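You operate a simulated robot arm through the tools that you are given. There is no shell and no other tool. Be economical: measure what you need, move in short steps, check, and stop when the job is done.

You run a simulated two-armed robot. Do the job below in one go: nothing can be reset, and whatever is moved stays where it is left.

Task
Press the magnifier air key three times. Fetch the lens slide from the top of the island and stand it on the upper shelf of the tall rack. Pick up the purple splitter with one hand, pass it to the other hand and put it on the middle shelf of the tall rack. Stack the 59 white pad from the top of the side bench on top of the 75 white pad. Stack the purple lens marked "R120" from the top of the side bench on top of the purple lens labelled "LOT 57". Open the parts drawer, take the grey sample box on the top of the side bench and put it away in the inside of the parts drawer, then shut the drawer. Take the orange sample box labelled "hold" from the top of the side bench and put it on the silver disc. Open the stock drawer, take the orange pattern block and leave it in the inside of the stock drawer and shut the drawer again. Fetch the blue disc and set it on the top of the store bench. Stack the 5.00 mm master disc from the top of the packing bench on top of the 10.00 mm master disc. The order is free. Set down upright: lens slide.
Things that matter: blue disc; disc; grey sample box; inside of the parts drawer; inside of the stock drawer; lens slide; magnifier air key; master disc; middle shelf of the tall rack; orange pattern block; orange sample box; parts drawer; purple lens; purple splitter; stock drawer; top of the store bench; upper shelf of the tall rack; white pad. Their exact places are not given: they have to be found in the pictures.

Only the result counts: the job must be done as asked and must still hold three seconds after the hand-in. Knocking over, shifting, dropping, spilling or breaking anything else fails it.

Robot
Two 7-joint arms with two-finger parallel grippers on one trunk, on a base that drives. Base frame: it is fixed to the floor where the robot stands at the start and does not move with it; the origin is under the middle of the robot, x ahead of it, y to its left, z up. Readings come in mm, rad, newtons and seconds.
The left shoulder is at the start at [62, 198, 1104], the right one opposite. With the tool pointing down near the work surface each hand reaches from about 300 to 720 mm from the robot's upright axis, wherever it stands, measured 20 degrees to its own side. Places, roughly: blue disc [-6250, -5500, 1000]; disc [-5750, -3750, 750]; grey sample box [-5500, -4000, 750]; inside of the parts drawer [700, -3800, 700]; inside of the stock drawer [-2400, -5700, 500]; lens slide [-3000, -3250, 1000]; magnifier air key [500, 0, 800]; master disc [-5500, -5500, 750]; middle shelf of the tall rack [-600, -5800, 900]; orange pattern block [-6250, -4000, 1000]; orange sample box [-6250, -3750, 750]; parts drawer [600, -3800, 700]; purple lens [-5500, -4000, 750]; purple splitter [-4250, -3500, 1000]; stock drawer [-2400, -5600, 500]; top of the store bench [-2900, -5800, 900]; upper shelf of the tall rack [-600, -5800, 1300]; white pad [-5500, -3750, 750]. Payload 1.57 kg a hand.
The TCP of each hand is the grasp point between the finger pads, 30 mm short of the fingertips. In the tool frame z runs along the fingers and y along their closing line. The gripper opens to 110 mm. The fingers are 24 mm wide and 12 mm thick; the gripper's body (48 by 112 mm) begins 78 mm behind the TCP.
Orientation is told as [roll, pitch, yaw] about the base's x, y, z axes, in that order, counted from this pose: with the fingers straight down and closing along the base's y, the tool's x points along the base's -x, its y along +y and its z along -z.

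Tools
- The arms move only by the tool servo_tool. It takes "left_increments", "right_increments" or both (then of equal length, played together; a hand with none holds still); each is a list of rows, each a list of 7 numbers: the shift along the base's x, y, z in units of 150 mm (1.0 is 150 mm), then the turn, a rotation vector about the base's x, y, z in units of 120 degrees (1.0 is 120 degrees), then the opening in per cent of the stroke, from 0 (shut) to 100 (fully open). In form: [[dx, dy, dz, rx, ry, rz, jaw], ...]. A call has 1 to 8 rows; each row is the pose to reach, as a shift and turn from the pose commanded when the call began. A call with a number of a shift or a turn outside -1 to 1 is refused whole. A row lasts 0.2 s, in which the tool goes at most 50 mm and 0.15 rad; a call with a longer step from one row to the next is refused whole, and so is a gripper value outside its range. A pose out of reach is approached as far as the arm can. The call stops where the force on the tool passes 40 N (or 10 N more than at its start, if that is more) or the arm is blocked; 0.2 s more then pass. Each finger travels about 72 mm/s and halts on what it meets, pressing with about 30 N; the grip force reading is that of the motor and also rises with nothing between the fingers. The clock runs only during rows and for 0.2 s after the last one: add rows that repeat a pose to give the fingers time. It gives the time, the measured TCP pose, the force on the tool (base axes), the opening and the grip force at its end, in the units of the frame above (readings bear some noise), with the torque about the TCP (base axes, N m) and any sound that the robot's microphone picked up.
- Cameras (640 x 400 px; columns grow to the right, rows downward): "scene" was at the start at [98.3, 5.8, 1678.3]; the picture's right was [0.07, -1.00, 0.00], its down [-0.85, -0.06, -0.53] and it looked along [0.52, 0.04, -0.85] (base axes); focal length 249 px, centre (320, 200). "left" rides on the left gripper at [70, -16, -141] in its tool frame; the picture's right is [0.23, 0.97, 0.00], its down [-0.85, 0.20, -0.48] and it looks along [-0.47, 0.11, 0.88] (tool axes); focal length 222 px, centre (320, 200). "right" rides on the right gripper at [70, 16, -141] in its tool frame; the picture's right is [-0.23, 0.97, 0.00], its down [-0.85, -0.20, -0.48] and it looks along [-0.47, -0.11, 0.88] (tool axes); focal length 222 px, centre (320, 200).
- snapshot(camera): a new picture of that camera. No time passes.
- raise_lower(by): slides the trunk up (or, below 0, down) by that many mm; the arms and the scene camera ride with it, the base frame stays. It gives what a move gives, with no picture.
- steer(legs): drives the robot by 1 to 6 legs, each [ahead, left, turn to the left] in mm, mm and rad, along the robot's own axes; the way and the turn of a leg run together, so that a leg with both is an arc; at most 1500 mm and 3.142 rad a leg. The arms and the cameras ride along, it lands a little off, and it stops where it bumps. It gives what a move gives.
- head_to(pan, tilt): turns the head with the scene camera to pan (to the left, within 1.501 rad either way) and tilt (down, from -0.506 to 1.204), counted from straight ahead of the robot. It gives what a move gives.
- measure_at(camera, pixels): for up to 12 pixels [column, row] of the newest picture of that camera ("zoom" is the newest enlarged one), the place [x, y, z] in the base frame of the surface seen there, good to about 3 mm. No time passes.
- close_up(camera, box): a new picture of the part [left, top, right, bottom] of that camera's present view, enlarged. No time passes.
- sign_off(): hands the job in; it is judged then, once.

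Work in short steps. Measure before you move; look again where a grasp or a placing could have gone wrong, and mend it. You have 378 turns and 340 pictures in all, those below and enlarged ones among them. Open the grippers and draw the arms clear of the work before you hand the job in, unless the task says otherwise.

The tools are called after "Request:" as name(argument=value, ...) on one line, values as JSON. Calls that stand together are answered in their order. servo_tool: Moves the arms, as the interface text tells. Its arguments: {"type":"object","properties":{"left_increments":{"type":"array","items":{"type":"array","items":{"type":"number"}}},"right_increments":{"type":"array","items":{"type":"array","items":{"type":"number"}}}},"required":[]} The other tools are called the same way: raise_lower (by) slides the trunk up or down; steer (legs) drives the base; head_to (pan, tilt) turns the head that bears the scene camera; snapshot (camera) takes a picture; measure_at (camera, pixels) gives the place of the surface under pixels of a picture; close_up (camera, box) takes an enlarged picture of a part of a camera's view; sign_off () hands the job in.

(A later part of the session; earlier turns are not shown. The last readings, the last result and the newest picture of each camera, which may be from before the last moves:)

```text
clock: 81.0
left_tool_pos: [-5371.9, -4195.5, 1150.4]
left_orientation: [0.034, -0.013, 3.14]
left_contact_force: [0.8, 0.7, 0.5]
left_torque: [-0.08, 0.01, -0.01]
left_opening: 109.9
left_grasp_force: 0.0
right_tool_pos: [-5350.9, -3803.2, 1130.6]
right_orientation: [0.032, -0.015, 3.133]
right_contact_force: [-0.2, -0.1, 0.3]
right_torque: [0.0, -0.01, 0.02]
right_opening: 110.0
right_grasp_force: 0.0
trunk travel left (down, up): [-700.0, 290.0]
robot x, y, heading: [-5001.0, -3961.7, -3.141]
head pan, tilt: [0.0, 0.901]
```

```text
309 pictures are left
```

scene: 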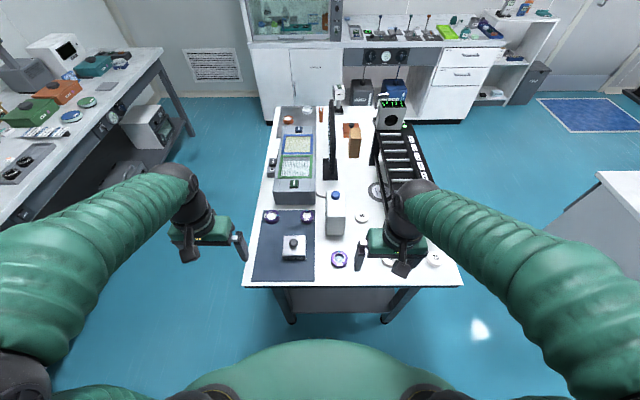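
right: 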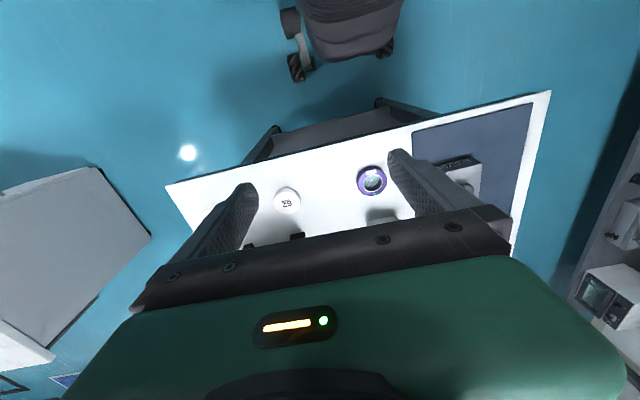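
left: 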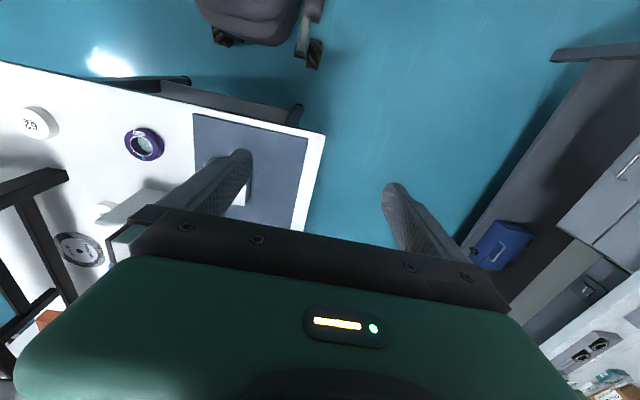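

I take a precise fix on R120, LOT 57 and pad 59 in an enlargement.

Request:
close_up(camera="scene", box=[250, 195, 410, 295])

Request:
measure_at(camera="scene", pixels=[[271, 216], [264, 217], [278, 217], [307, 216], [339, 259], [332, 260], [347, 260], [362, 217], [356, 218], [368, 218], [335, 195], [335, 235]])

```text
4.00 times, centred on (330, 245) of scene
```

zoom: 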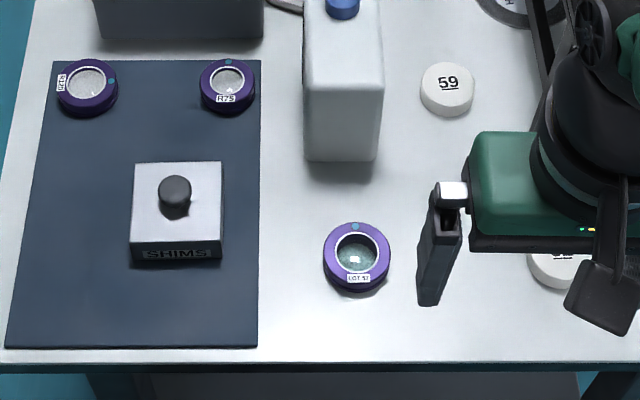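

```text
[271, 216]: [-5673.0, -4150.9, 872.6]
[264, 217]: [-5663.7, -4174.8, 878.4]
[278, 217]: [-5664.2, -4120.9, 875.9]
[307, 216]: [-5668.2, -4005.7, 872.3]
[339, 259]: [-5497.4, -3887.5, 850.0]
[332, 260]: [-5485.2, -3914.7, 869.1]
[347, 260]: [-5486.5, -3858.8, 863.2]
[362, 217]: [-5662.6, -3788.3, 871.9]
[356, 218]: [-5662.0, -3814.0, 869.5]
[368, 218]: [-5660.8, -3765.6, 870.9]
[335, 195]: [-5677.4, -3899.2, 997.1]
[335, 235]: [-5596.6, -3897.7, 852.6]
```

I move the left hand toward above R120, correcting its small tilt.

Request:
servo_tool(left_increments=[[-0.25, 0.075, -0.1, 0.0162, -0.0062, 0, 100], [-0.5, 0.15, -0.2, 0.0162, -0.0062, 0, 100], [-0.75, 0.23, -0.3, 0.0162, -0.0062, 0, 100], [-1, 0.3, -0.4, 0.0162, -0.0062, 0, 100]])

Request:
servo_tool(left_increments=[[-0.25, 0, -0.15, 0, 0, 0, 100], [-0.5, 0, -0.3, 0, 0, 0, 100], [-0.75, 0, -0.45, 0, 0, 0, 100], [-0.96, 0, -0.6, 0, 0, 0, 100], [-0.96, 0, -0.6, 0, 0, 0, 100]])

Request:
snapshot(camera="left")

```text
clock: 82.0
left_tool_pos: [-5525.7, -4158.3, 1085.6]
left_orientation: [-0.007, 0.001, 3.141]
left_contact_force: [0.4, 0.5, 0.1]
left_torque: [0.01, -0.06, 0.0]
left_opening: 109.9
left_grasp_force: 0.1
right_tool_pos: [-5354.3, -3810.9, 1131.4]
right_orientation: [0.024, -0.01, 3.135]
right_contact_force: [-0.4, 0.8, 0.1]
right_torque: [0.01, -0.01, -0.05]
right_opening: 110.2
right_grasp_force: 0.1
trunk travel left (down, up): [-700.0, 290.0]
robot x, y, heading: [-4999.4, -3964.8, -3.139]
head pan, tilt: [0.0, 0.901]
```

```text
clock: 83.2
left_tool_pos: [-5668.3, -4163.0, 997.8]
left_orientation: [-0.009, 0.0, 3.142]
left_contact_force: [0.6, -0.5, 0.3]
left_torque: [0.01, -0.01, 0.01]
left_opening: 109.9
left_grasp_force: 0.0
right_tool_pos: [-5352.4, -3816.8, 1132.4]
right_orientation: [0.022, -0.013, 3.134]
right_contact_force: [0.3, -0.4, -0.4]
right_torque: [0.0, 0.0, 0.0]
right_opening: 110.0
right_grasp_force: 0.1
trunk travel left (down, up): [-700.0, 290.0]
robot x, y, heading: [-4994.6, -3961.4, -3.14]
head pan, tilt: [0.0, 0.901]
```

```text
307 pictures are left
```

left: 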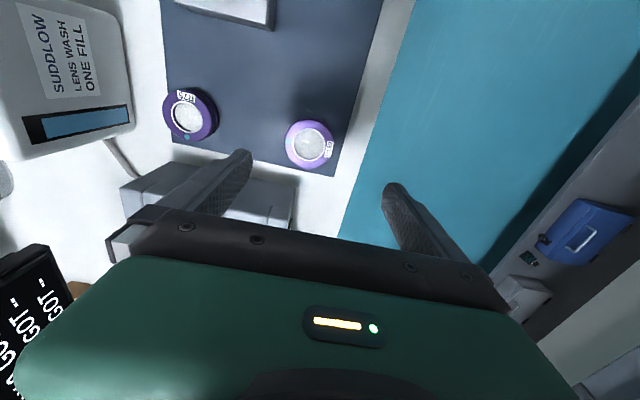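

I measure R120 from the left hand's camera at (310,145).

Request:
measure_at(camera="left", pixels=[[310, 145], [286, 147], [331, 141], [310, 123], [312, 168]])

Request:
close_up(camera="left", box=[270, 105, 350, 185])

```text
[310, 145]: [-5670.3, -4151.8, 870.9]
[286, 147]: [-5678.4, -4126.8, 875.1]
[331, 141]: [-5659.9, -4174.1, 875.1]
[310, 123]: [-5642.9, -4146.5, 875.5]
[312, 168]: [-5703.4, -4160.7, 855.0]
```

```text
5.00 times, centred on (310, 145) of left
```

zoom: 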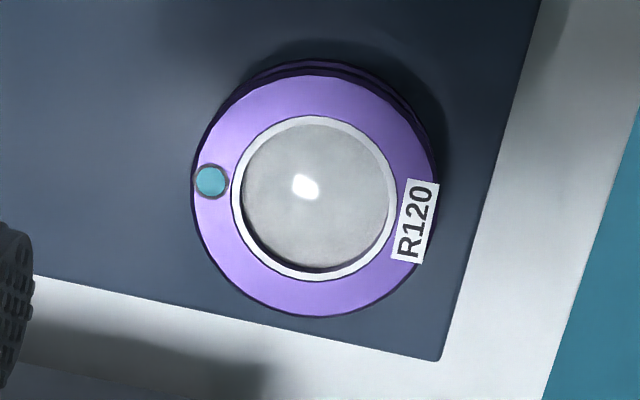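

Centre ≈[-5669,-4151]; I shift +12 mm in y, descend to TCP z≈882.

Request:
servo_tool(left_increments=[[0, 0.08, -0.25, 0, 0, 0, 100], [0, 0.08, -0.5, 0, 0, 0, 100], [0, 0.08, -0.65, 0, 0, 0, 100], [0, 0.08, -0.76, 0, 0, 0, 100], [0, 0.08, -0.76, 0, 0, 0, 100]])

Request:
snapshot(camera="left")

```text
clock: 84.4
left_tool_pos: [-5668.1, -4150.2, 885.0]
left_orientation: [-0.007, -0.003, 3.142]
left_contact_force: [3.3, -1.1, 9.1]
left_torque: [0.41, -0.13, -0.15]
left_opening: 109.0
left_grasp_force: 0.0
right_tool_pos: [-5350.7, -3814.3, 1132.7]
right_orientation: [0.024, -0.015, 3.133]
right_contact_force: [0.8, 0.3, -0.6]
right_torque: [0.0, 0.0, 0.01]
right_opening: 110.2
right_grasp_force: 0.1
trunk travel left (down, up): [-700.0, 290.0]
robot x, y, heading: [-5001.2, -3962.7, -3.141]
head pan, tilt: [0.0, 0.901]
```

```text
305 pictures are left
```

left: 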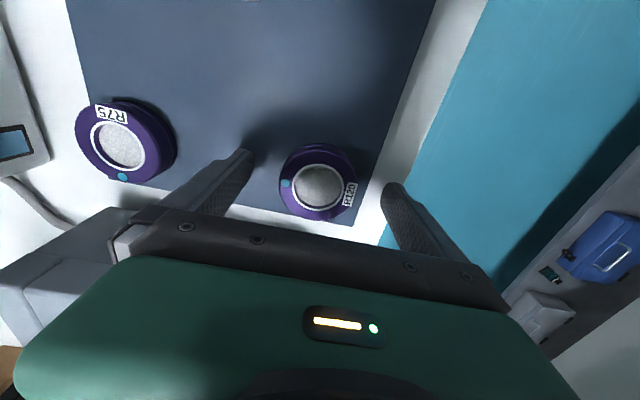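

A 9 N touch: fingertips are on the mat (~853). I raise 4 mm and close.

Request:
servo_tool(left_increments=[[0, 0, 0.035, 0, 0, 0, 100], [0, 0, 0.035, 0, 0, 0, 40], [0, 0, 0.035, 0, 0, 0, 30], [0, 0, 0.035, 0, 0, 0, 30], [0, 0, 0.035, 0, 0, 0, 30], [0, 0, 0.035, 0, 0, 0, 30]])

Request:
snapshot(camera="left")

```text
clock: 85.8
left_tool_pos: [-5668.3, -4149.9, 890.0]
left_orientation: [-0.01, 0.0, 3.143]
left_contact_force: [0.7, -0.5, 2.8]
left_torque: [-0.05, -0.03, 0.03]
left_opening: 58.9
left_grasp_force: 29.7
right_tool_pos: [-5352.6, -3814.1, 1132.4]
right_orientation: [0.024, -0.015, 3.134]
right_contact_force: [-0.6, 0.6, -0.1]
right_torque: [0.03, 0.02, -0.01]
right_opening: 110.2
right_grasp_force: 0.1
trunk travel left (down, up): [-700.0, 290.0]
robot x, y, heading: [-5000.7, -3963.6, -3.142]
head pan, tilt: [0.0, 0.901]
```

```text
304 pictures are left
```

left: 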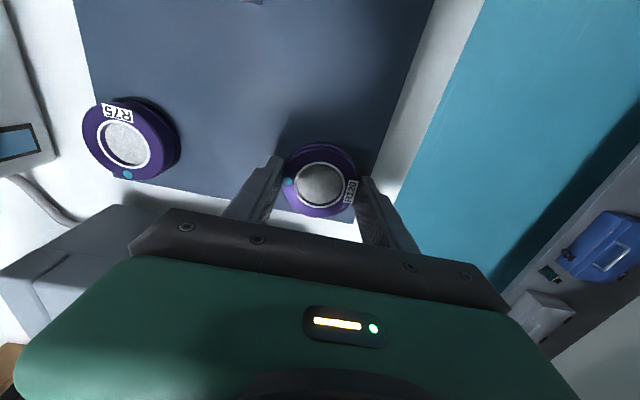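

Gripped (58.9 mm). Lift 110 mm, then move toward LOT 57 (x first).

Request:
servo_tool(left_increments=[[0, 0, 0.15, 0, 0, 0, 30], [0, 0, 0.4, 0, 0, 0, 30], [0, 0, 0.73, 0, 0, 0, 30], [0.3, 0, 0.73, 0, 0, 0, 30], [0.6, 0, 0.73, 0, 0, 0, 30], [0.9, 0.1, 0.73, 0, 0, 0, 30], [1, 0.4, 0.73, 0, 0, 0, 30], [1, 0.7, 0.73, 0, 0, 0, 30]])

Request:
servo_tool(left_increments=[[0.1, 0.3, 0, 0, 0, 0, 30], [0.2, 0.6, 0, 0, 0, 0, 30], [0.2, 0.9, 0, 0, 0, 0, 30], [0.2, 0.9, 0, 0, 0, 0, 30]])

Request:
snapshot(camera="left")

Request:
snapshot(camera="scene")

```text
clock: 87.6
left_tool_pos: [-5513.8, -4042.0, 999.7]
left_orientation: [-0.006, -0.002, -3.141]
left_contact_force: [-0.7, -0.6, -1.1]
left_torque: [-0.02, -0.02, 0.0]
left_opening: 58.9
left_grasp_force: 30.1
right_tool_pos: [-5353.2, -3811.5, 1131.8]
right_orientation: [0.027, -0.012, 3.135]
right_contact_force: [0.1, 0.1, 0.7]
right_torque: [-0.03, -0.01, -0.04]
right_opening: 110.2
right_grasp_force: 0.1
trunk travel left (down, up): [-700.0, 290.0]
robot x, y, heading: [-4997.6, -3964.9, -3.141]
head pan, tilt: [0.0, 0.901]
```

```text
clock: 88.6
left_tool_pos: [-5484.7, -3908.3, 999.1]
left_orientation: [-0.009, 0.001, 3.142]
left_contact_force: [-0.7, 0.1, -1.9]
left_torque: [-0.03, 0.03, -0.03]
left_opening: 58.5
left_grasp_force: 30.3
right_tool_pos: [-5352.2, -3813.5, 1132.1]
right_orientation: [0.025, -0.014, 3.135]
right_contact_force: [0.1, 0.2, 0.3]
right_torque: [-0.02, -0.02, 0.01]
right_opening: 109.8
right_grasp_force: 0.1
trunk travel left (down, up): [-700.0, 290.0]
robot x, y, heading: [-4996.7, -3965.9, -3.139]
head pan, tilt: [0.0, 0.901]
```

```text
303 pictures are left
```

left: 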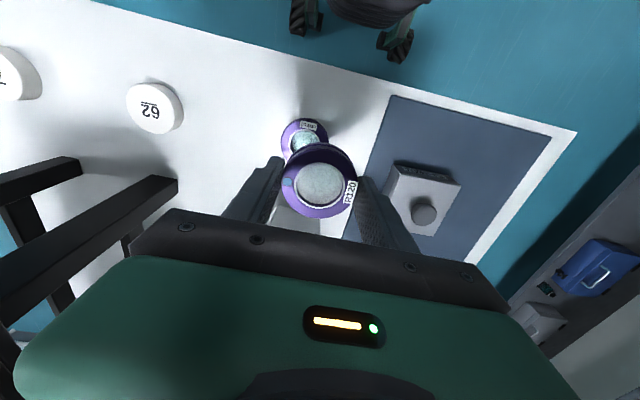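

```text
302 pictures are left
```

scene: 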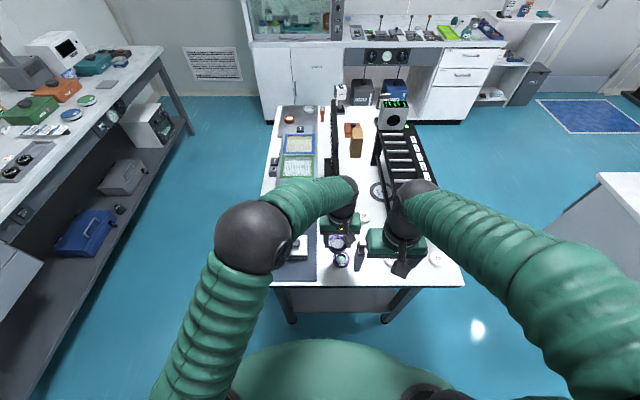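

A pad marked "7?" appears at (15,75) in the left picture. I measure LOT 57's visible rim to fix its centre.

Request:
measure_at(camera="left", pixels=[[303, 119], [283, 138], [325, 132], [287, 125], [318, 122], [310, 126], [15, 75], [155, 107]])

Request:
close_up(camera="left", box=[270, 105, 350, 165])

Request:
close_up(camera="left", box=[0, 40, 200, 140])

```text
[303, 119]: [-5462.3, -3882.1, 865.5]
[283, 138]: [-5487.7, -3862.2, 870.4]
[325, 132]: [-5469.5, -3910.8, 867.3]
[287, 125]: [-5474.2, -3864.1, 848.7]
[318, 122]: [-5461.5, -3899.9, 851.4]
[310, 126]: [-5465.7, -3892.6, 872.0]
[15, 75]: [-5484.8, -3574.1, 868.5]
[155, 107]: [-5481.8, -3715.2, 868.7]
```

```text
6.67 times, centred on (310, 135) of left
```

zoom: 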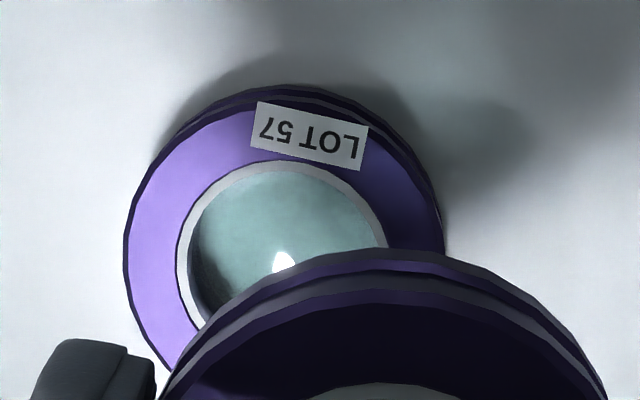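

```text
3.20 times, centred on (100, 90) of left
```

zoom: 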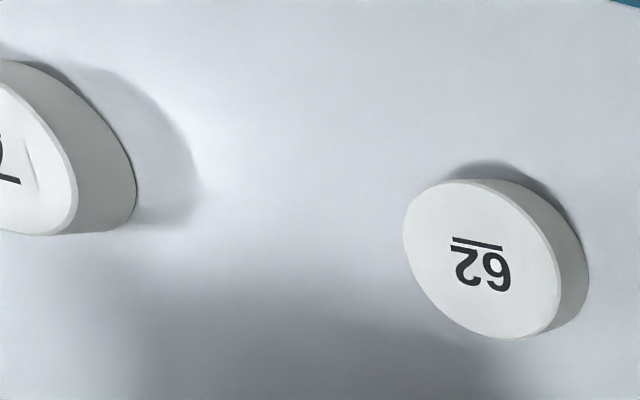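

LOT 57 centre ≈ (-5487,-3888). I align and descend to just above (TCP ≈ 912).

Request:
servo_tool(left_increments=[[-0.015, 0.135, 0, 0.004, 0, 0, 30], [-0.015, 0.135, -0.25, 0.004, 0, 0, 30], [-0.015, 0.135, -0.45, 0.004, 0, 0, 30], [-0.015, 0.135, -0.56, 0.004, 0, 0, 30], [-0.015, 0.135, -0.56, 0.004, 0, 0, 30]])

Request:
snapshot(camera="left")

Request:
close_up(camera="scene", box=[300, 210, 400, 280])

```text
clock: 89.8
left_tool_pos: [-5488.0, -3891.5, 915.3]
left_orientation: [-0.016, 0.001, -3.138]
left_contact_force: [0.4, 0.0, -1.9]
left_torque: [0.0, -0.02, 0.0]
left_opening: 58.5
left_grasp_force: 30.0
right_tool_pos: [-5352.4, -3812.6, 1131.1]
right_orientation: [0.027, -0.014, 3.134]
right_contact_force: [0.1, -0.9, -0.5]
right_torque: [0.03, 0.01, -0.04]
right_opening: 109.8
right_grasp_force: 0.0
trunk travel left (down, up): [-700.0, 290.0]
robot x, y, heading: [-4996.6, -3963.2, -3.139]
head pan, tilt: [0.0, 0.901]
```

```text
299 pictures are left
```

left: 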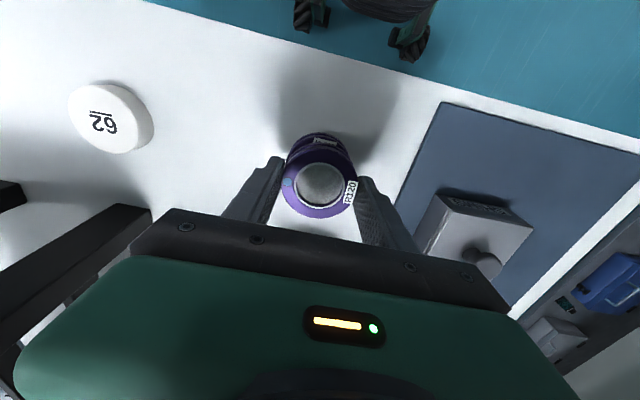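

```text
5.71 times, centred on (350, 245) of scene
```

zoom: 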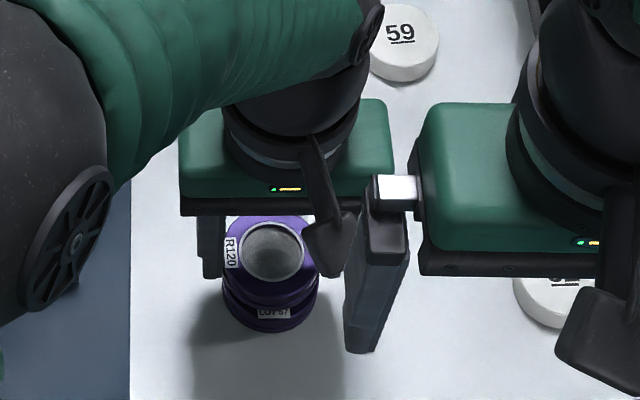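

Nearly aligned; I shift +3 mm y, level out, and creep down until contact.

Request:
servo_tool(left_increments=[[0.005, 0.023, 0, -0.0076, 0, 0, 30], [0.005, 0.023, -0.02, -0.0076, 0, 0, 30], [0.005, 0.023, -0.035, -0.0076, 0, 0, 30], [0.005, 0.023, -0.045, -0.0076, 0, 0, 30], [0.005, 0.023, -0.055, -0.0076, 0, 0, 30]])

```text
clock: 91.0
left_tool_pos: [-5493.9, -3890.4, 912.6]
left_orientation: [-0.005, -0.008, -3.124]
left_contact_force: [-0.4, -0.7, -1.2]
left_torque: [0.0, 0.03, 0.01]
left_opening: 58.4
left_grasp_force: 30.1
right_tool_pos: [-5353.8, -3814.0, 1132.4]
right_orientation: [0.026, -0.015, 3.135]
right_contact_force: [0.3, -0.3, -0.3]
right_torque: [0.01, 0.0, 0.02]
right_opening: 110.3
right_grasp_force: 0.1
trunk travel left (down, up): [-700.0, 290.0]
robot x, y, heading: [-4995.6, -3964.5, -3.138]
head pan, tilt: [0.0, 0.901]
```

The left hand is hindered—likely by the right finger beside it. I move the right hand away in +y.

Request:
servo_tool(right_increments=[[0.1, 0.3, 0, 0, 0, 0, 100], [0.1, 0.6, 0, 0, 0, 0, 100], [0.1, 0.9, 0, 0, 0, 0, 100]])

Request:
servo_tool(left_increments=[[0, 0, 0, 0, 0, 0, 30], [0, 0, 0, 0, 0, 0, 30]])

Request:
close_up(camera="scene", box=[300, 210, 400, 280])

```text
clock: 91.8
left_tool_pos: [-5493.8, -3891.4, 906.6]
left_orientation: [0.0, -0.001, -3.124]
left_contact_force: [0.0, -1.2, 0.0]
left_torque: [-0.01, -0.02, -0.02]
left_opening: 58.7
left_grasp_force: 30.0
right_tool_pos: [-5338.4, -3677.0, 1129.1]
right_orientation: [0.028, -0.012, 3.135]
right_contact_force: [-0.9, 0.6, -0.4]
right_torque: [-0.04, 0.01, 0.02]
right_opening: 110.0
right_grasp_force: 0.1
trunk travel left (down, up): [-700.0, 290.0]
robot x, y, heading: [-4994.2, -3964.3, -3.14]
head pan, tilt: [0.0, 0.901]
```

```text
clock: 92.4
left_tool_pos: [-5493.0, -3891.0, 905.6]
left_orientation: [0.004, 0.0, -3.125]
left_contact_force: [-0.7, 0.1, -1.0]
left_torque: [-0.03, -0.01, -0.04]
left_opening: 58.9
left_grasp_force: 30.1
right_tool_pos: [-5337.4, -3679.1, 1128.6]
right_orientation: [0.025, -0.012, 3.134]
right_contact_force: [0.3, 0.6, -0.4]
right_torque: [0.0, 0.0, 0.05]
right_opening: 110.0
right_grasp_force: 0.1
trunk travel left (down, up): [-700.0, 290.0]
robot x, y, heading: [-4997.6, -3965.7, -3.143]
head pan, tilt: [0.0, 0.901]
```

```text
5.71 times, centred on (350, 245) of scene
```

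zoom: 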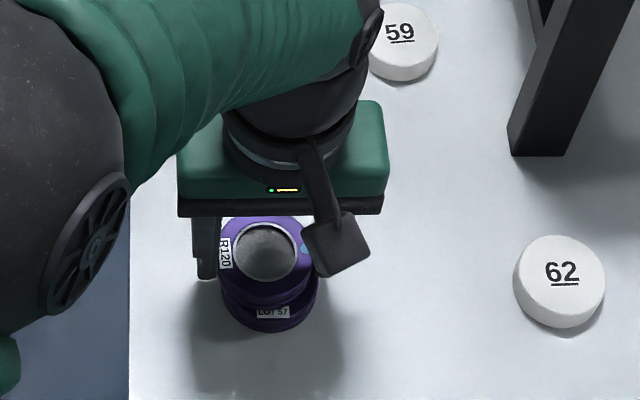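

Freed. Offsets remain (+6 x, +3 y); I correct and creep down.

Request:
servo_tool(left_increments=[[0.04, 0.02, 0.02, 0, 0, -0.008, 30], [0.04, 0.02, 0.01, 0, 0, -0.008, 30], [0.04, 0.02, 0, 0, 0, -0.008, 30]])

Request:
servo_tool(left_increments=[[0, 0, -0.01, 0, 0, 0, 30], [0, 0, -0.02, 0, 0, 0, 30], [0, 0, -0.03, 0, 0, 0, 30]])

```text
clock: 93.2
left_tool_pos: [-5489.0, -3892.1, 903.9]
left_orientation: [0.001, 0.002, -3.134]
left_contact_force: [-1.1, -0.4, -0.2]
left_torque: [0.0, 0.02, -0.02]
left_opening: 58.8
left_grasp_force: 29.6
right_tool_pos: [-5338.5, -3679.7, 1129.3]
right_orientation: [0.024, -0.012, 3.135]
right_contact_force: [0.3, -1.0, -0.9]
right_torque: [-0.01, 0.0, 0.0]
right_opening: 109.9
right_grasp_force: 0.1
trunk travel left (down, up): [-700.0, 290.0]
robot x, y, heading: [-4999.8, -3961.0, -3.147]
head pan, tilt: [0.0, 0.901]
```

```text
clock: 94.0
left_tool_pos: [-5488.8, -3891.4, 904.0]
left_orientation: [-0.004, -0.003, -3.135]
left_contact_force: [-0.1, -0.2, 3.0]
left_torque: [-0.08, -0.03, 0.0]
left_opening: 58.7
left_grasp_force: 30.0
right_tool_pos: [-5336.8, -3678.8, 1131.6]
right_orientation: [0.024, -0.015, 3.135]
right_contact_force: [-1.1, 0.0, 0.3]
right_torque: [0.0, -0.01, 0.02]
right_opening: 109.9
right_grasp_force: 0.2
trunk travel left (down, up): [-700.0, 290.0]
robot x, y, heading: [-4994.3, -3963.9, -3.142]
head pan, tilt: [0.0, 0.901]
```

Contact (3 N) at 904, within ~4 mm of centred. I open and rise.

Request:
servo_tool(left_increments=[[0, 0, 0, 0, 0, 0, 65], [0, 0, 0, 0, 0, 0, 80], [0, 0, 0.1, 0, 0, 0, 90], [0, 0, 0.4, 0, 0, 0, 100], [0, 0, 0.7, 0, 0, 0, 100], [0, 0, 0.95, 0, 0, 0, 100]])

Request:
snapshot(camera="left")

```text
clock: 95.4
left_tool_pos: [-5487.8, -3897.9, 1039.5]
left_orientation: [0.01, 0.011, -3.132]
left_contact_force: [0.9, -0.1, -0.5]
left_torque: [0.01, -0.01, -0.02]
left_opening: 110.2
left_grasp_force: 0.0
right_tool_pos: [-5336.6, -3678.5, 1131.1]
right_orientation: [0.024, -0.014, 3.135]
right_contact_force: [-0.5, 0.9, 0.8]
right_torque: [0.0, -0.03, 0.0]
right_opening: 109.8
right_grasp_force: 0.0
trunk travel left (down, up): [-700.0, 290.0]
robot x, y, heading: [-4995.0, -3964.4, -3.142]
head pan, tilt: [0.0, 0.901]
```

```text
296 pictures are left
```

left: 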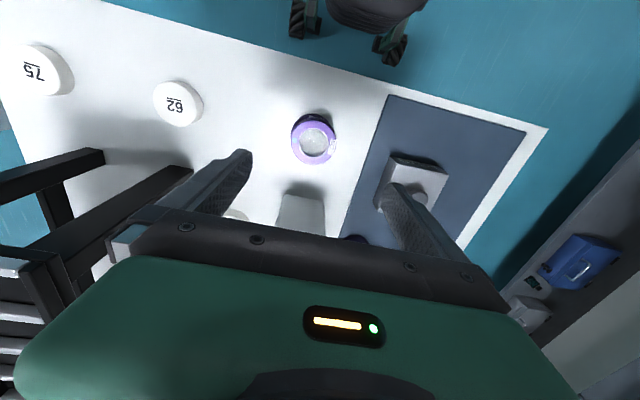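

I check the stack closely, and clear the left hand to the left side.

Request:
close_up(camera="left", box=[270, 100, 360, 180])

Request:
servo_tool(left_increments=[[0.1, -0.25, 0.15, 0, 0, 0, 100], [0.2, -0.5, 0.3, 0, 0, 0, 100], [0.3, -0.75, 0.45, 0, 0, 0, 100], [0.4, -1, 0.6, 0, 0, 0, 100]])

Request:
servo_tool(left_increments=[[0.1, -0.25, 0, 0, 0, 0, 100], [0.2, -0.5, 0, 0, 0, 0, 100], [0.3, -0.75, 0, 0, 0, 0, 100]], right_increments=[[-0.2, -0.2, 0, 0, 0, 0, 100], [-0.4, -0.4, 0, 0, 0, 0, 100], [-0.6, -0.6, 0, 0, 0, 0, 100]])

Request:
close_up(camera="scene", box=[300, 180, 460, 280])

Request:
snapshot(camera="right")

```text
5.00 times, centred on (315, 140) of left
```

zoom: 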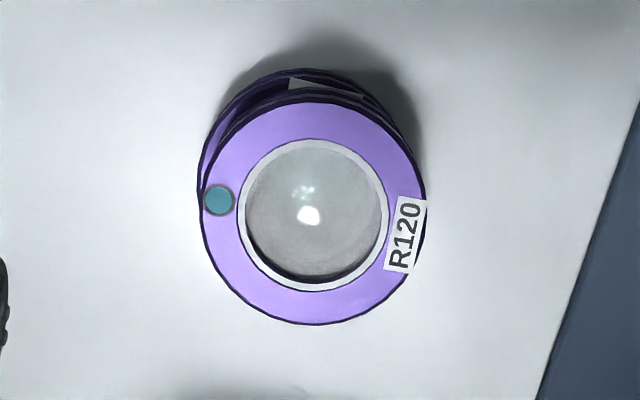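

```text
clock: 96.4
left_tool_pos: [-5421.5, -4033.3, 1136.8]
left_orientation: [-0.002, -0.001, 3.123]
left_contact_force: [0.3, -0.7, 0.0]
left_torque: [0.0, 0.02, -0.02]
left_opening: 109.9
left_grasp_force: 0.1
right_tool_pos: [-5336.3, -3679.9, 1132.6]
right_orientation: [0.024, -0.015, 3.135]
right_contact_force: [0.8, -0.6, 0.7]
right_torque: [0.02, 0.01, 0.01]
right_opening: 109.9
right_grasp_force: 0.2
trunk travel left (down, up): [-700.0, 290.0]
robot x, y, heading: [-4997.0, -3964.1, -3.14]
head pan, tilt: [0.0, 0.901]
```

```text
clock: 97.2
left_tool_pos: [-5379.1, -4148.4, 1132.1]
left_orientation: [-0.006, 0.001, 3.122]
left_contact_force: [0.2, -1.0, 0.4]
left_torque: [0.01, 0.02, 0.0]
left_opening: 110.0
left_grasp_force: 0.1
right_tool_pos: [-5427.0, -3771.8, 1133.0]
right_orientation: [0.022, -0.013, 3.132]
right_contact_force: [0.4, -0.5, 0.0]
right_torque: [0.03, 0.01, -0.01]
right_opening: 109.9
right_grasp_force: 0.1
trunk travel left (down, up): [-700.0, 290.0]
robot x, y, heading: [-4996.6, -3965.1, -3.139]
head pan, tilt: [0.0, 0.901]
```

```text
4.00 times, centred on (380, 230) of scene
```

zoom: 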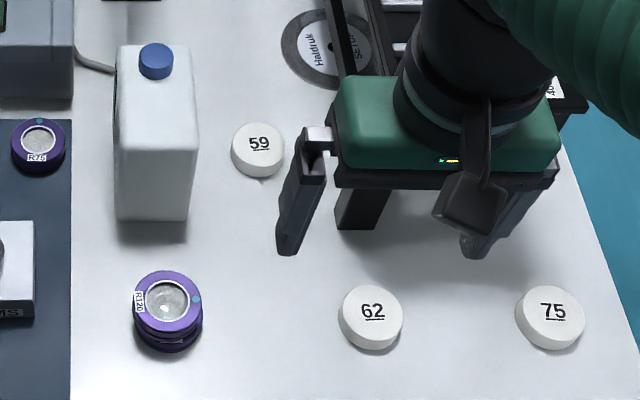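

```text
293 pictures are left
```

right: 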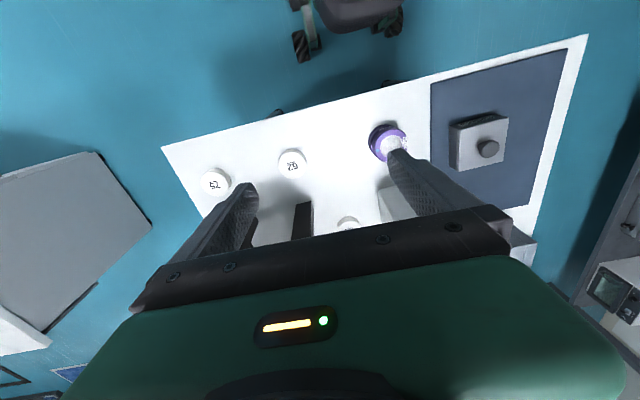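

I measure the rack's leg and beam next to pad 59.

Request:
measure_at(camera="scene", pixels=[[390, 233], [388, 225], [393, 236], [385, 192], [364, 218], [438, 257], [394, 257], [379, 192], [372, 190]])

Request:
measure_at(camera="right", pixels=[[302, 206], [296, 225], [310, 215], [348, 222]])

```text
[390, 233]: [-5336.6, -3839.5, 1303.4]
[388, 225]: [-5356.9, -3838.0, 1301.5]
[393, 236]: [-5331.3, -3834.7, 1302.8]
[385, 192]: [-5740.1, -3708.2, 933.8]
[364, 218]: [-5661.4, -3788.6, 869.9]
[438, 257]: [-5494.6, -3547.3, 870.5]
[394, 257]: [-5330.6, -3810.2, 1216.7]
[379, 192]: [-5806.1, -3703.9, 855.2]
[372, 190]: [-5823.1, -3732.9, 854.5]
```

```text
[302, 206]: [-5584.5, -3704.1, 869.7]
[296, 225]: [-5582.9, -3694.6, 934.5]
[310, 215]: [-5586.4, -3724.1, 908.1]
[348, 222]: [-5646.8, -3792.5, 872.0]
```

Rack edge is at y≈-3716 and the pad at -3789; I approach with a narrower opening (≈72 mm), biased to y -3794.

Request:
servo_tool(right_increments=[[-0.28, -0.05, 0, 0.0105, -0.006, 0.004, 70], [-0.56, -0.1, 0, 0.0105, -0.006, 0.004, 65], [-0.84, -0.12, -0.1, 0.0105, -0.006, 0.004, 65], [-1, -0.12, -0.35, 0.0105, -0.006, 0.004, 65], [-1, -0.12, -0.5, 0.0105, -0.006, 0.004, 65]])

Request:
servo_tool(right_increments=[[-0.25, 0, -0.1, 0, 0, 0, 65], [-0.55, 0, -0.15, 0, 0, 0, 65], [-0.55, 0, -0.25, 0, 0, 0, 65]])

Request:
snapshot(camera="right")

Request:
snapshot(camera="scene")

```text
clock: 98.4
left_tool_pos: [-5379.2, -4143.6, 1134.3]
left_orientation: [-0.001, 0.0, 3.124]
left_contact_force: [-0.1, 0.1, 0.3]
left_torque: [-0.02, 0.01, 0.03]
left_opening: 109.9
left_grasp_force: 0.1
right_tool_pos: [-5575.6, -3785.4, 1056.5]
right_orientation: [0.004, 0.0, -3.141]
right_contact_force: [0.3, 0.0, -1.2]
right_torque: [-0.02, -0.01, 0.02]
right_opening: 71.5
right_grasp_force: 0.1
trunk travel left (down, up): [-700.0, 290.0]
robot x, y, heading: [-4994.5, -3966.0, -3.141]
head pan, tilt: [0.0, 0.901]
```

```text
clock: 99.2
left_tool_pos: [-5377.6, -4145.1, 1133.1]
left_orientation: [0.0, -0.001, 3.124]
left_contact_force: [0.0, -0.9, 0.8]
left_torque: [0.03, -0.01, -0.02]
left_opening: 110.0
left_grasp_force: 0.0
right_tool_pos: [-5658.1, -3786.8, 1020.3]
right_orientation: [0.003, -0.001, -3.141]
right_contact_force: [-0.2, -0.7, 0.2]
right_torque: [-0.03, 0.0, 0.03]
right_opening: 71.5
right_grasp_force: 0.0
trunk travel left (down, up): [-700.0, 290.0]
robot x, y, heading: [-4999.0, -3963.1, -3.14]
head pan, tilt: [0.0, 0.901]
```

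```text
292 pictures are left
```

right: 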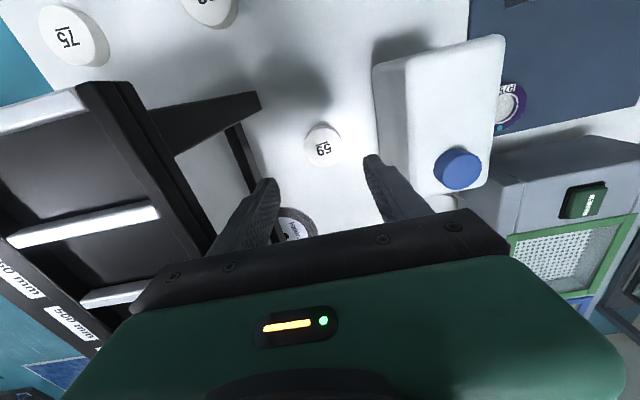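

```text
291 pictures are left
```

scene: 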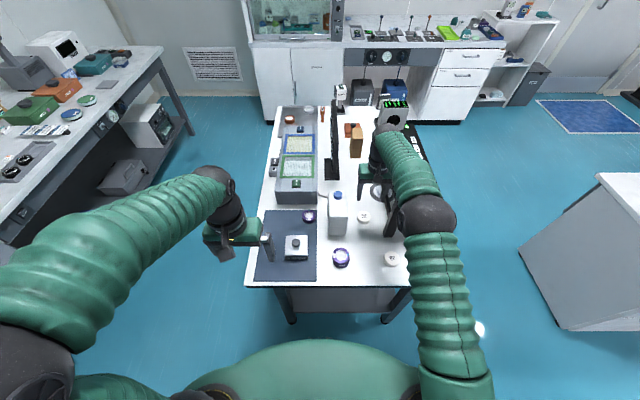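

I measure the pad, the rack's top beam and the bottle from here.

Request:
measure_at(camera="right", pixels=[[322, 145], [304, 146], [340, 143], [110, 100], [190, 215], [150, 150], [240, 150], [297, 225], [285, 220], [430, 100], [458, 165]])

```text
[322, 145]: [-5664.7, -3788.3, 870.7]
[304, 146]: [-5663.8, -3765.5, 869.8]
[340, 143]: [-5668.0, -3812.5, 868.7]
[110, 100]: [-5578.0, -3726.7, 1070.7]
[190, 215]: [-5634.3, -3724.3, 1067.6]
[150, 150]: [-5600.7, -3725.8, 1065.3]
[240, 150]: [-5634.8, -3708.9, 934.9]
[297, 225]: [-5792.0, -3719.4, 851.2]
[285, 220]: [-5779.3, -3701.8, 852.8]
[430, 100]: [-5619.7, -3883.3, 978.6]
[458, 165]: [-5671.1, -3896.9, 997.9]
```

Corridor between rack beam (y -3727) and bottle; I check the bottle's near face.

Request:
measure_at(camera="right", pixels=[[376, 75], [385, 110], [392, 140], [380, 90], [410, 180]])

Request:
servo_tool(right_increments=[[-0.045, -0.045, -0.1, 0, 0, 0, 65], [-0.045, -0.045, -0.2, 0, 0, 0, 65], [-0.045, -0.045, -0.3, 0, 0, 0, 65], [-0.045, -0.045, -0.3, 0, 0, 0, 65]])

```text
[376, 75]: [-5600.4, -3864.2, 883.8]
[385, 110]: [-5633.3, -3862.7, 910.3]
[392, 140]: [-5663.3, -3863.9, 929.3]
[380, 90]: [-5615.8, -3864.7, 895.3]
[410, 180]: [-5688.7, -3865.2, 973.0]
```

```text
clock: 100.2
left_tool_pos: [-5380.0, -4144.3, 1132.0]
left_orientation: [-0.001, 0.0, 3.124]
left_contact_force: [0.4, -0.3, -0.2]
left_torque: [0.0, -0.01, 0.0]
left_opening: 109.9
left_grasp_force: 0.1
right_tool_pos: [-5667.5, -3794.4, 972.9]
right_orientation: [0.003, -0.001, -3.138]
right_contact_force: [-0.1, -0.3, 0.3]
right_torque: [0.0, 0.0, 0.02]
right_opening: 71.8
right_grasp_force: 0.1
trunk travel left (down, up): [-700.0, 290.0]
robot x, y, heading: [-4997.7, -3965.2, -3.14]
head pan, tilt: [0.0, 0.901]
```

y -3794 is mid-corridor. I descend to TCP ≈ 884.

Request:
servo_tool(right_increments=[[0.01, 0, -0.15, 0, 0, 0, 65], [0.01, 0, -0.3, 0, 0, 0, 65], [0.01, 0, -0.45, 0, 0, 0, 65], [0.01, 0, -0.59, 0, 0, 0, 65], [0.01, 0, -0.59, 0, 0, 0, 65]])

Request:
snapshot(camera="right")

```text
clock: 101.4
left_tool_pos: [-5379.0, -4146.2, 1132.8]
left_orientation: [-0.001, 0.001, 3.125]
left_contact_force: [0.1, -0.4, -0.4]
left_torque: [0.0, -0.01, 0.05]
left_opening: 109.9
left_grasp_force: 0.0
right_tool_pos: [-5664.7, -3793.4, 885.1]
right_orientation: [0.002, -0.001, -3.14]
right_contact_force: [-0.5, 0.1, -0.6]
right_torque: [-0.02, -0.01, -0.01]
right_opening: 71.4
right_grasp_force: 0.0
trunk travel left (down, up): [-700.0, 290.0]
robot x, y, heading: [-4995.0, -3963.2, -3.141]
head pan, tilt: [0.0, 0.901]
```

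```text
290 pictures are left
```

right: 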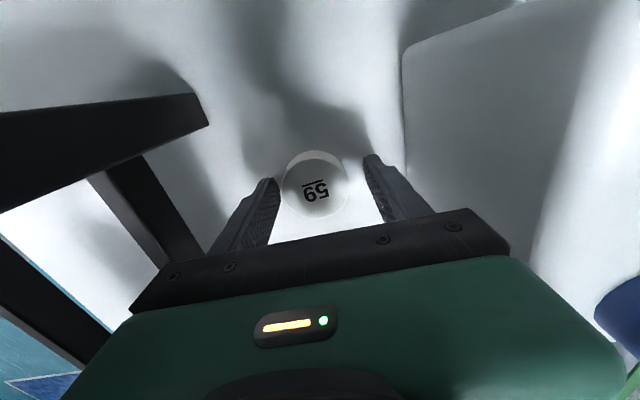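

Clean straddle. I close on the pad.

Request:
servo_tool(right_increments=[[0, 0, 0, 0, 0, 0, 50], [0, 0, 0, 0, 0, 0, 30], [0, 0, 0, 0, 0, 0, 20], [0, 0, 0, 0, 0, 0, 20], [0, 0, 0, 0, 0, 0, 20]])

Request:
servo_tool(right_increments=[[0, 0, 0.2, 0, 0, 0, 20], [0, 0, 0.5, 0, 0, 0, 20], [0, 0, 0.8, 0, 0, 0, 20], [0, 0, 1, 0, 0, 0, 20]])

Request:
snapshot(camera="right")

```text
clock: 102.6
left_tool_pos: [-5379.2, -4144.5, 1132.3]
left_orientation: [-0.002, 0.001, 3.124]
left_contact_force: [0.1, 0.0, 1.0]
left_torque: [0.0, 0.0, -0.03]
left_opening: 110.1
left_grasp_force: 0.1
right_tool_pos: [-5664.4, -3793.2, 886.0]
right_orientation: [0.002, -0.001, -3.139]
right_contact_force: [-0.5, -1.0, 0.8]
right_torque: [0.0, 0.01, 0.01]
right_opening: 52.3
right_grasp_force: 29.8
trunk travel left (down, up): [-700.0, 290.0]
robot x, y, heading: [-4999.5, -3966.1, -3.139]
head pan, tilt: [0.0, 0.901]
```

```text
clock: 103.6
left_tool_pos: [-5379.2, -4146.1, 1132.4]
left_orientation: [-0.002, 0.001, 3.123]
left_contact_force: [-0.1, -0.5, 0.1]
left_torque: [-0.03, -0.02, -0.03]
left_opening: 110.0
left_grasp_force: 0.1
right_tool_pos: [-5663.7, -3795.2, 1036.0]
right_orientation: [0.001, 0.0, -3.141]
right_contact_force: [0.6, -0.3, 0.3]
right_torque: [0.0, 0.01, 0.01]
right_opening: 52.1
right_grasp_force: 29.7
trunk travel left (down, up): [-700.0, 290.0]
robot x, y, heading: [-4999.7, -3961.5, -3.141]
head pan, tilt: [0.0, 0.901]
```

```text
289 pictures are left
```

right: 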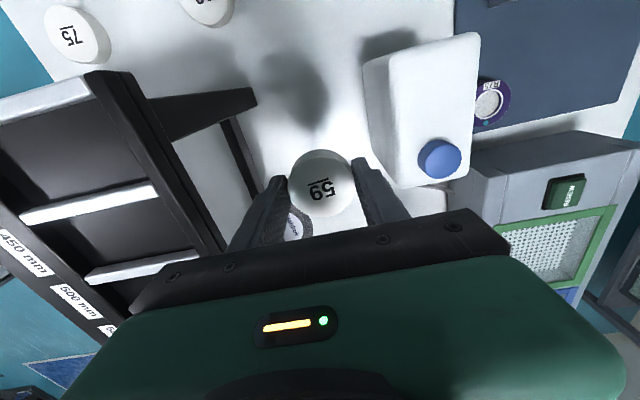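

Pad held. I go +x clear of the rack, then +y toward pad 75.

Request:
servo_tool(right_increments=[[0.3, 0, 0, 0, 0, 0, 20], [0.6, 0, 0, 0, 0, 0, 20], [0.9, 0, 0, 0, 0, 0, 20], [1, 0.3, 0, 0, 0, 0, 20], [1, 0.6, 0, 0, 0, 0, 20], [1, 0.9, 0, 0, 0, 0, 20]])

Request:
servo_tool(right_increments=[[0.1, 0.3, 0, 0, 0, 0, 20], [0.13, 0.6, 0, 0, 0, 0, 20], [0.13, 0.6, 0, 0, 0, 0, 20]])

Request:
snapshot(camera="right")

Request:
snapshot(camera="scene")

```text
clock: 105.0
left_tool_pos: [-5379.7, -4143.0, 1132.8]
left_orientation: [0.002, 0.0, 3.124]
left_contact_force: [0.4, 0.1, -0.2]
left_torque: [0.0, 0.05, 0.02]
left_opening: 110.0
left_grasp_force: 0.2
right_tool_pos: [-5514.1, -3656.2, 1033.4]
right_orientation: [0.004, 0.0, -3.139]
right_contact_force: [-0.8, 0.6, 0.3]
right_torque: [0.03, 0.02, -0.02]
right_opening: 52.2
right_grasp_force: 29.8
trunk travel left (down, up): [-700.0, 290.0]
robot x, y, heading: [-4995.5, -3964.9, -3.14]
head pan, tilt: [0.0, 0.901]
```

```text
clock: 105.8
left_tool_pos: [-5379.8, -4143.1, 1132.8]
left_orientation: [0.001, 0.003, 3.122]
left_contact_force: [0.1, 0.0, 0.3]
left_torque: [0.01, 0.01, -0.01]
left_opening: 109.9
left_grasp_force: 0.2
right_tool_pos: [-5494.1, -3565.2, 1033.9]
right_orientation: [0.006, 0.0, -3.139]
right_contact_force: [0.3, -0.1, -0.2]
right_torque: [-0.02, 0.0, 0.01]
right_opening: 52.3
right_grasp_force: 29.8
trunk travel left (down, up): [-700.0, 290.0]
robot x, y, heading: [-4999.8, -3964.3, -3.141]
head pan, tilt: [0.0, 0.901]
```

```text
288 pictures are left
```

right: 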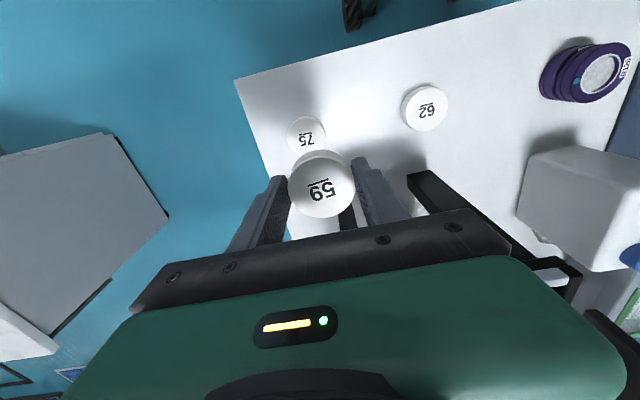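

```text
287 pictures are left
```

scene: 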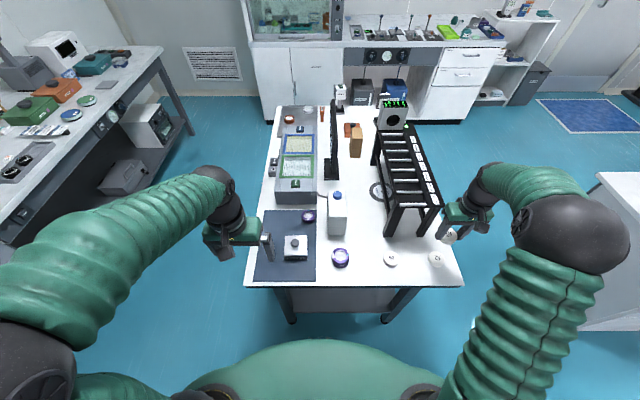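

I fix pad 75's centre from both cameras.

Request:
measure_at(camera="scene", pixels=[[437, 257], [430, 258], [444, 257], [437, 251], [437, 263]])

Request:
measure_at(camera="right", pixels=[[289, 135], [325, 131], [305, 118], [306, 138]])

Request:
close_up(camera="scene", box=[400, 220, 480, 270])

```text
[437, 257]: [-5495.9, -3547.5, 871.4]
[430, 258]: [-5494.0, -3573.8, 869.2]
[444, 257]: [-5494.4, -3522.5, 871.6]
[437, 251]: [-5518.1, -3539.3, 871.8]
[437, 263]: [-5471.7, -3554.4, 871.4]
```

```text
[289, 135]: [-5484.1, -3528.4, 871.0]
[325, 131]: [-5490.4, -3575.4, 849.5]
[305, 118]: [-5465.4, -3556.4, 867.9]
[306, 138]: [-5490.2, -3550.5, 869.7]
```

```text
8.00 times, centred on (440, 245) of scene
```

zoom: 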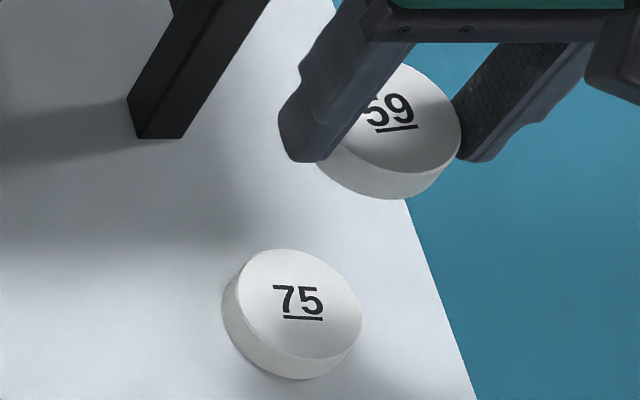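

Pad 75 centre ≈ (-5493,-3547). I align and descend to TCP ≈ 917.

Request:
servo_tool(right_increments=[[0.005, 0.12, 0, 0.003, 0, 0, 20], [0.005, 0.12, -0.25, 0.003, 0, 0, 20], [0.005, 0.12, -0.5, 0.003, 0, 0, 20], [0.005, 0.12, -0.7, 0.003, 0, 0, 20], [0.005, 0.12, -0.78, 0.003, 0, 0, 20], [0.005, 0.12, -0.78, 0.003, 0, 0, 20]])

Request:
snapshot(camera="right")

Request:
close_up(camera="scene", box=[400, 220, 480, 270])

```text
clock: 107.2
left_tool_pos: [-5379.4, -4143.7, 1133.7]
left_orientation: [0.001, -0.001, 3.123]
left_contact_force: [0.1, 0.5, -0.6]
left_torque: [-0.02, -0.01, -0.01]
left_opening: 110.0
left_grasp_force: 0.1
right_tool_pos: [-5495.2, -3548.0, 918.0]
right_orientation: [-0.003, -0.002, -3.14]
right_contact_force: [-0.5, 0.2, -0.9]
right_torque: [0.0, -0.03, -0.01]
right_opening: 52.2
right_grasp_force: 30.0
trunk travel left (down, up): [-700.0, 290.0]
robot x, y, heading: [-4998.3, -3966.3, -3.139]
head pan, tilt: [0.0, 0.901]
```

```text
285 pictures are left
```

right: 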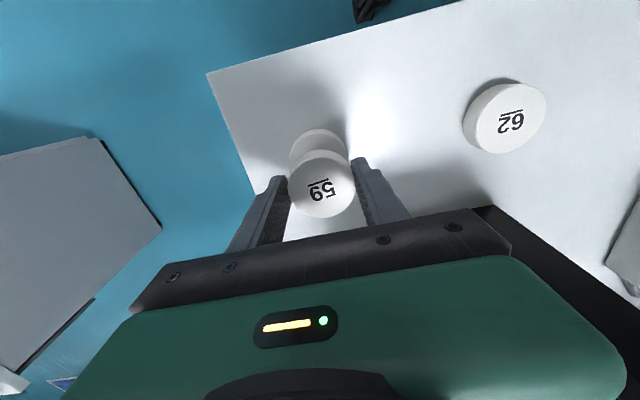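

```text
8.00 times, centred on (440, 245) of scene
```

zoom: 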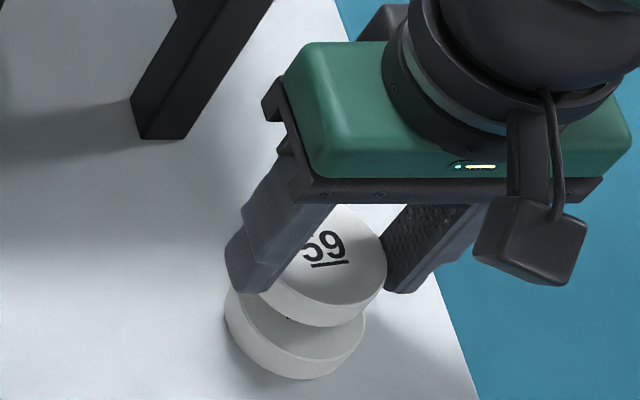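

About 7 mm above; I creep down.

Request:
servo_tool(right_increments=[[0.01, 0, -0.02, 0, 0, 0, 20], [0.01, 0, -0.035, 0, 0, 0, 20], [0.01, 0, -0.045, 0, 0, 0, 20], [0.01, 0, -0.055, 0, 0, 0, 20]])

```text
clock: 108.2
left_tool_pos: [-5379.6, -4144.3, 1132.3]
left_orientation: [0.001, 0.001, 3.124]
left_contact_force: [-0.3, 0.7, 0.1]
left_torque: [-0.01, 0.0, 0.0]
left_opening: 109.9
left_grasp_force: 0.0
right_tool_pos: [-5493.4, -3550.6, 909.8]
right_orientation: [-0.002, 0.001, -3.139]
right_contact_force: [-0.2, -0.3, -0.3]
right_torque: [-0.01, 0.0, 0.02]
right_opening: 52.3
right_grasp_force: 30.0
trunk travel left (down, up): [-700.0, 290.0]
robot x, y, heading: [-4997.7, -3964.9, -3.139]
head pan, tilt: [0.0, 0.901]
```

Request:
servo_tool(right_increments=[[0, 0.015, -0.01, 0, 0, 0, 20], [0, 0.015, -0.02, 0, 0, 0, 20], [0, 0.015, -0.027, 0, 0, 0, 20]])

Request:
close_up(camera="scene", box=[400, 220, 480, 270])

```text
clock: 109.0
left_tool_pos: [-5379.5, -4144.9, 1132.4]
left_orientation: [0.0, 0.0, 3.126]
left_contact_force: [1.0, 0.1, -0.3]
left_torque: [0.0, 0.0, -0.01]
left_opening: 110.2
left_grasp_force: 0.1
right_tool_pos: [-5495.1, -3547.1, 906.1]
right_orientation: [-0.003, -0.002, -3.14]
right_contact_force: [0.0, 0.4, -0.4]
right_torque: [0.02, 0.01, 0.01]
right_opening: 52.2
right_grasp_force: 29.4
trunk travel left (down, up): [-700.0, 290.0]
robot x, y, heading: [-5000.4, -3966.4, -3.138]
head pan, tilt: [0.0, 0.901]
```

```text
8.00 times, centred on (440, 245) of scene
```

zoom: 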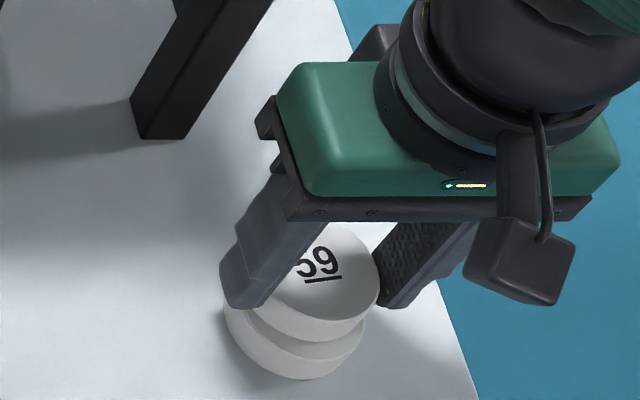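

Request:
servo_tool(right_increments=[[0.01, 0, -0.01, 0, 0, 0, 20], [0.01, 0, -0.02, 0, 0, 0, 20], [0.01, 0, -0.03, 0, 0, 0, 20]])

```text
clock: 109.8
left_tool_pos: [-5379.0, -4146.5, 1134.0]
left_orientation: [-0.002, -0.003, 3.124]
left_contact_force: [-0.5, 0.0, 0.3]
left_torque: [0.0, 0.02, -0.01]
left_opening: 110.1
left_grasp_force: 0.1
right_tool_pos: [-5491.3, -3547.7, 903.3]
right_orientation: [-0.007, -0.008, -3.141]
right_contact_force: [-5.1, 3.9, 22.9]
right_torque: [0.07, 0.13, -0.07]
right_opening: 52.4
right_grasp_force: 29.9
trunk travel left (down, up): [-700.0, 290.0]
robot x, y, heading: [-4998.2, -3965.9, -3.14]
head pan, tilt: [0.0, 0.901]
```

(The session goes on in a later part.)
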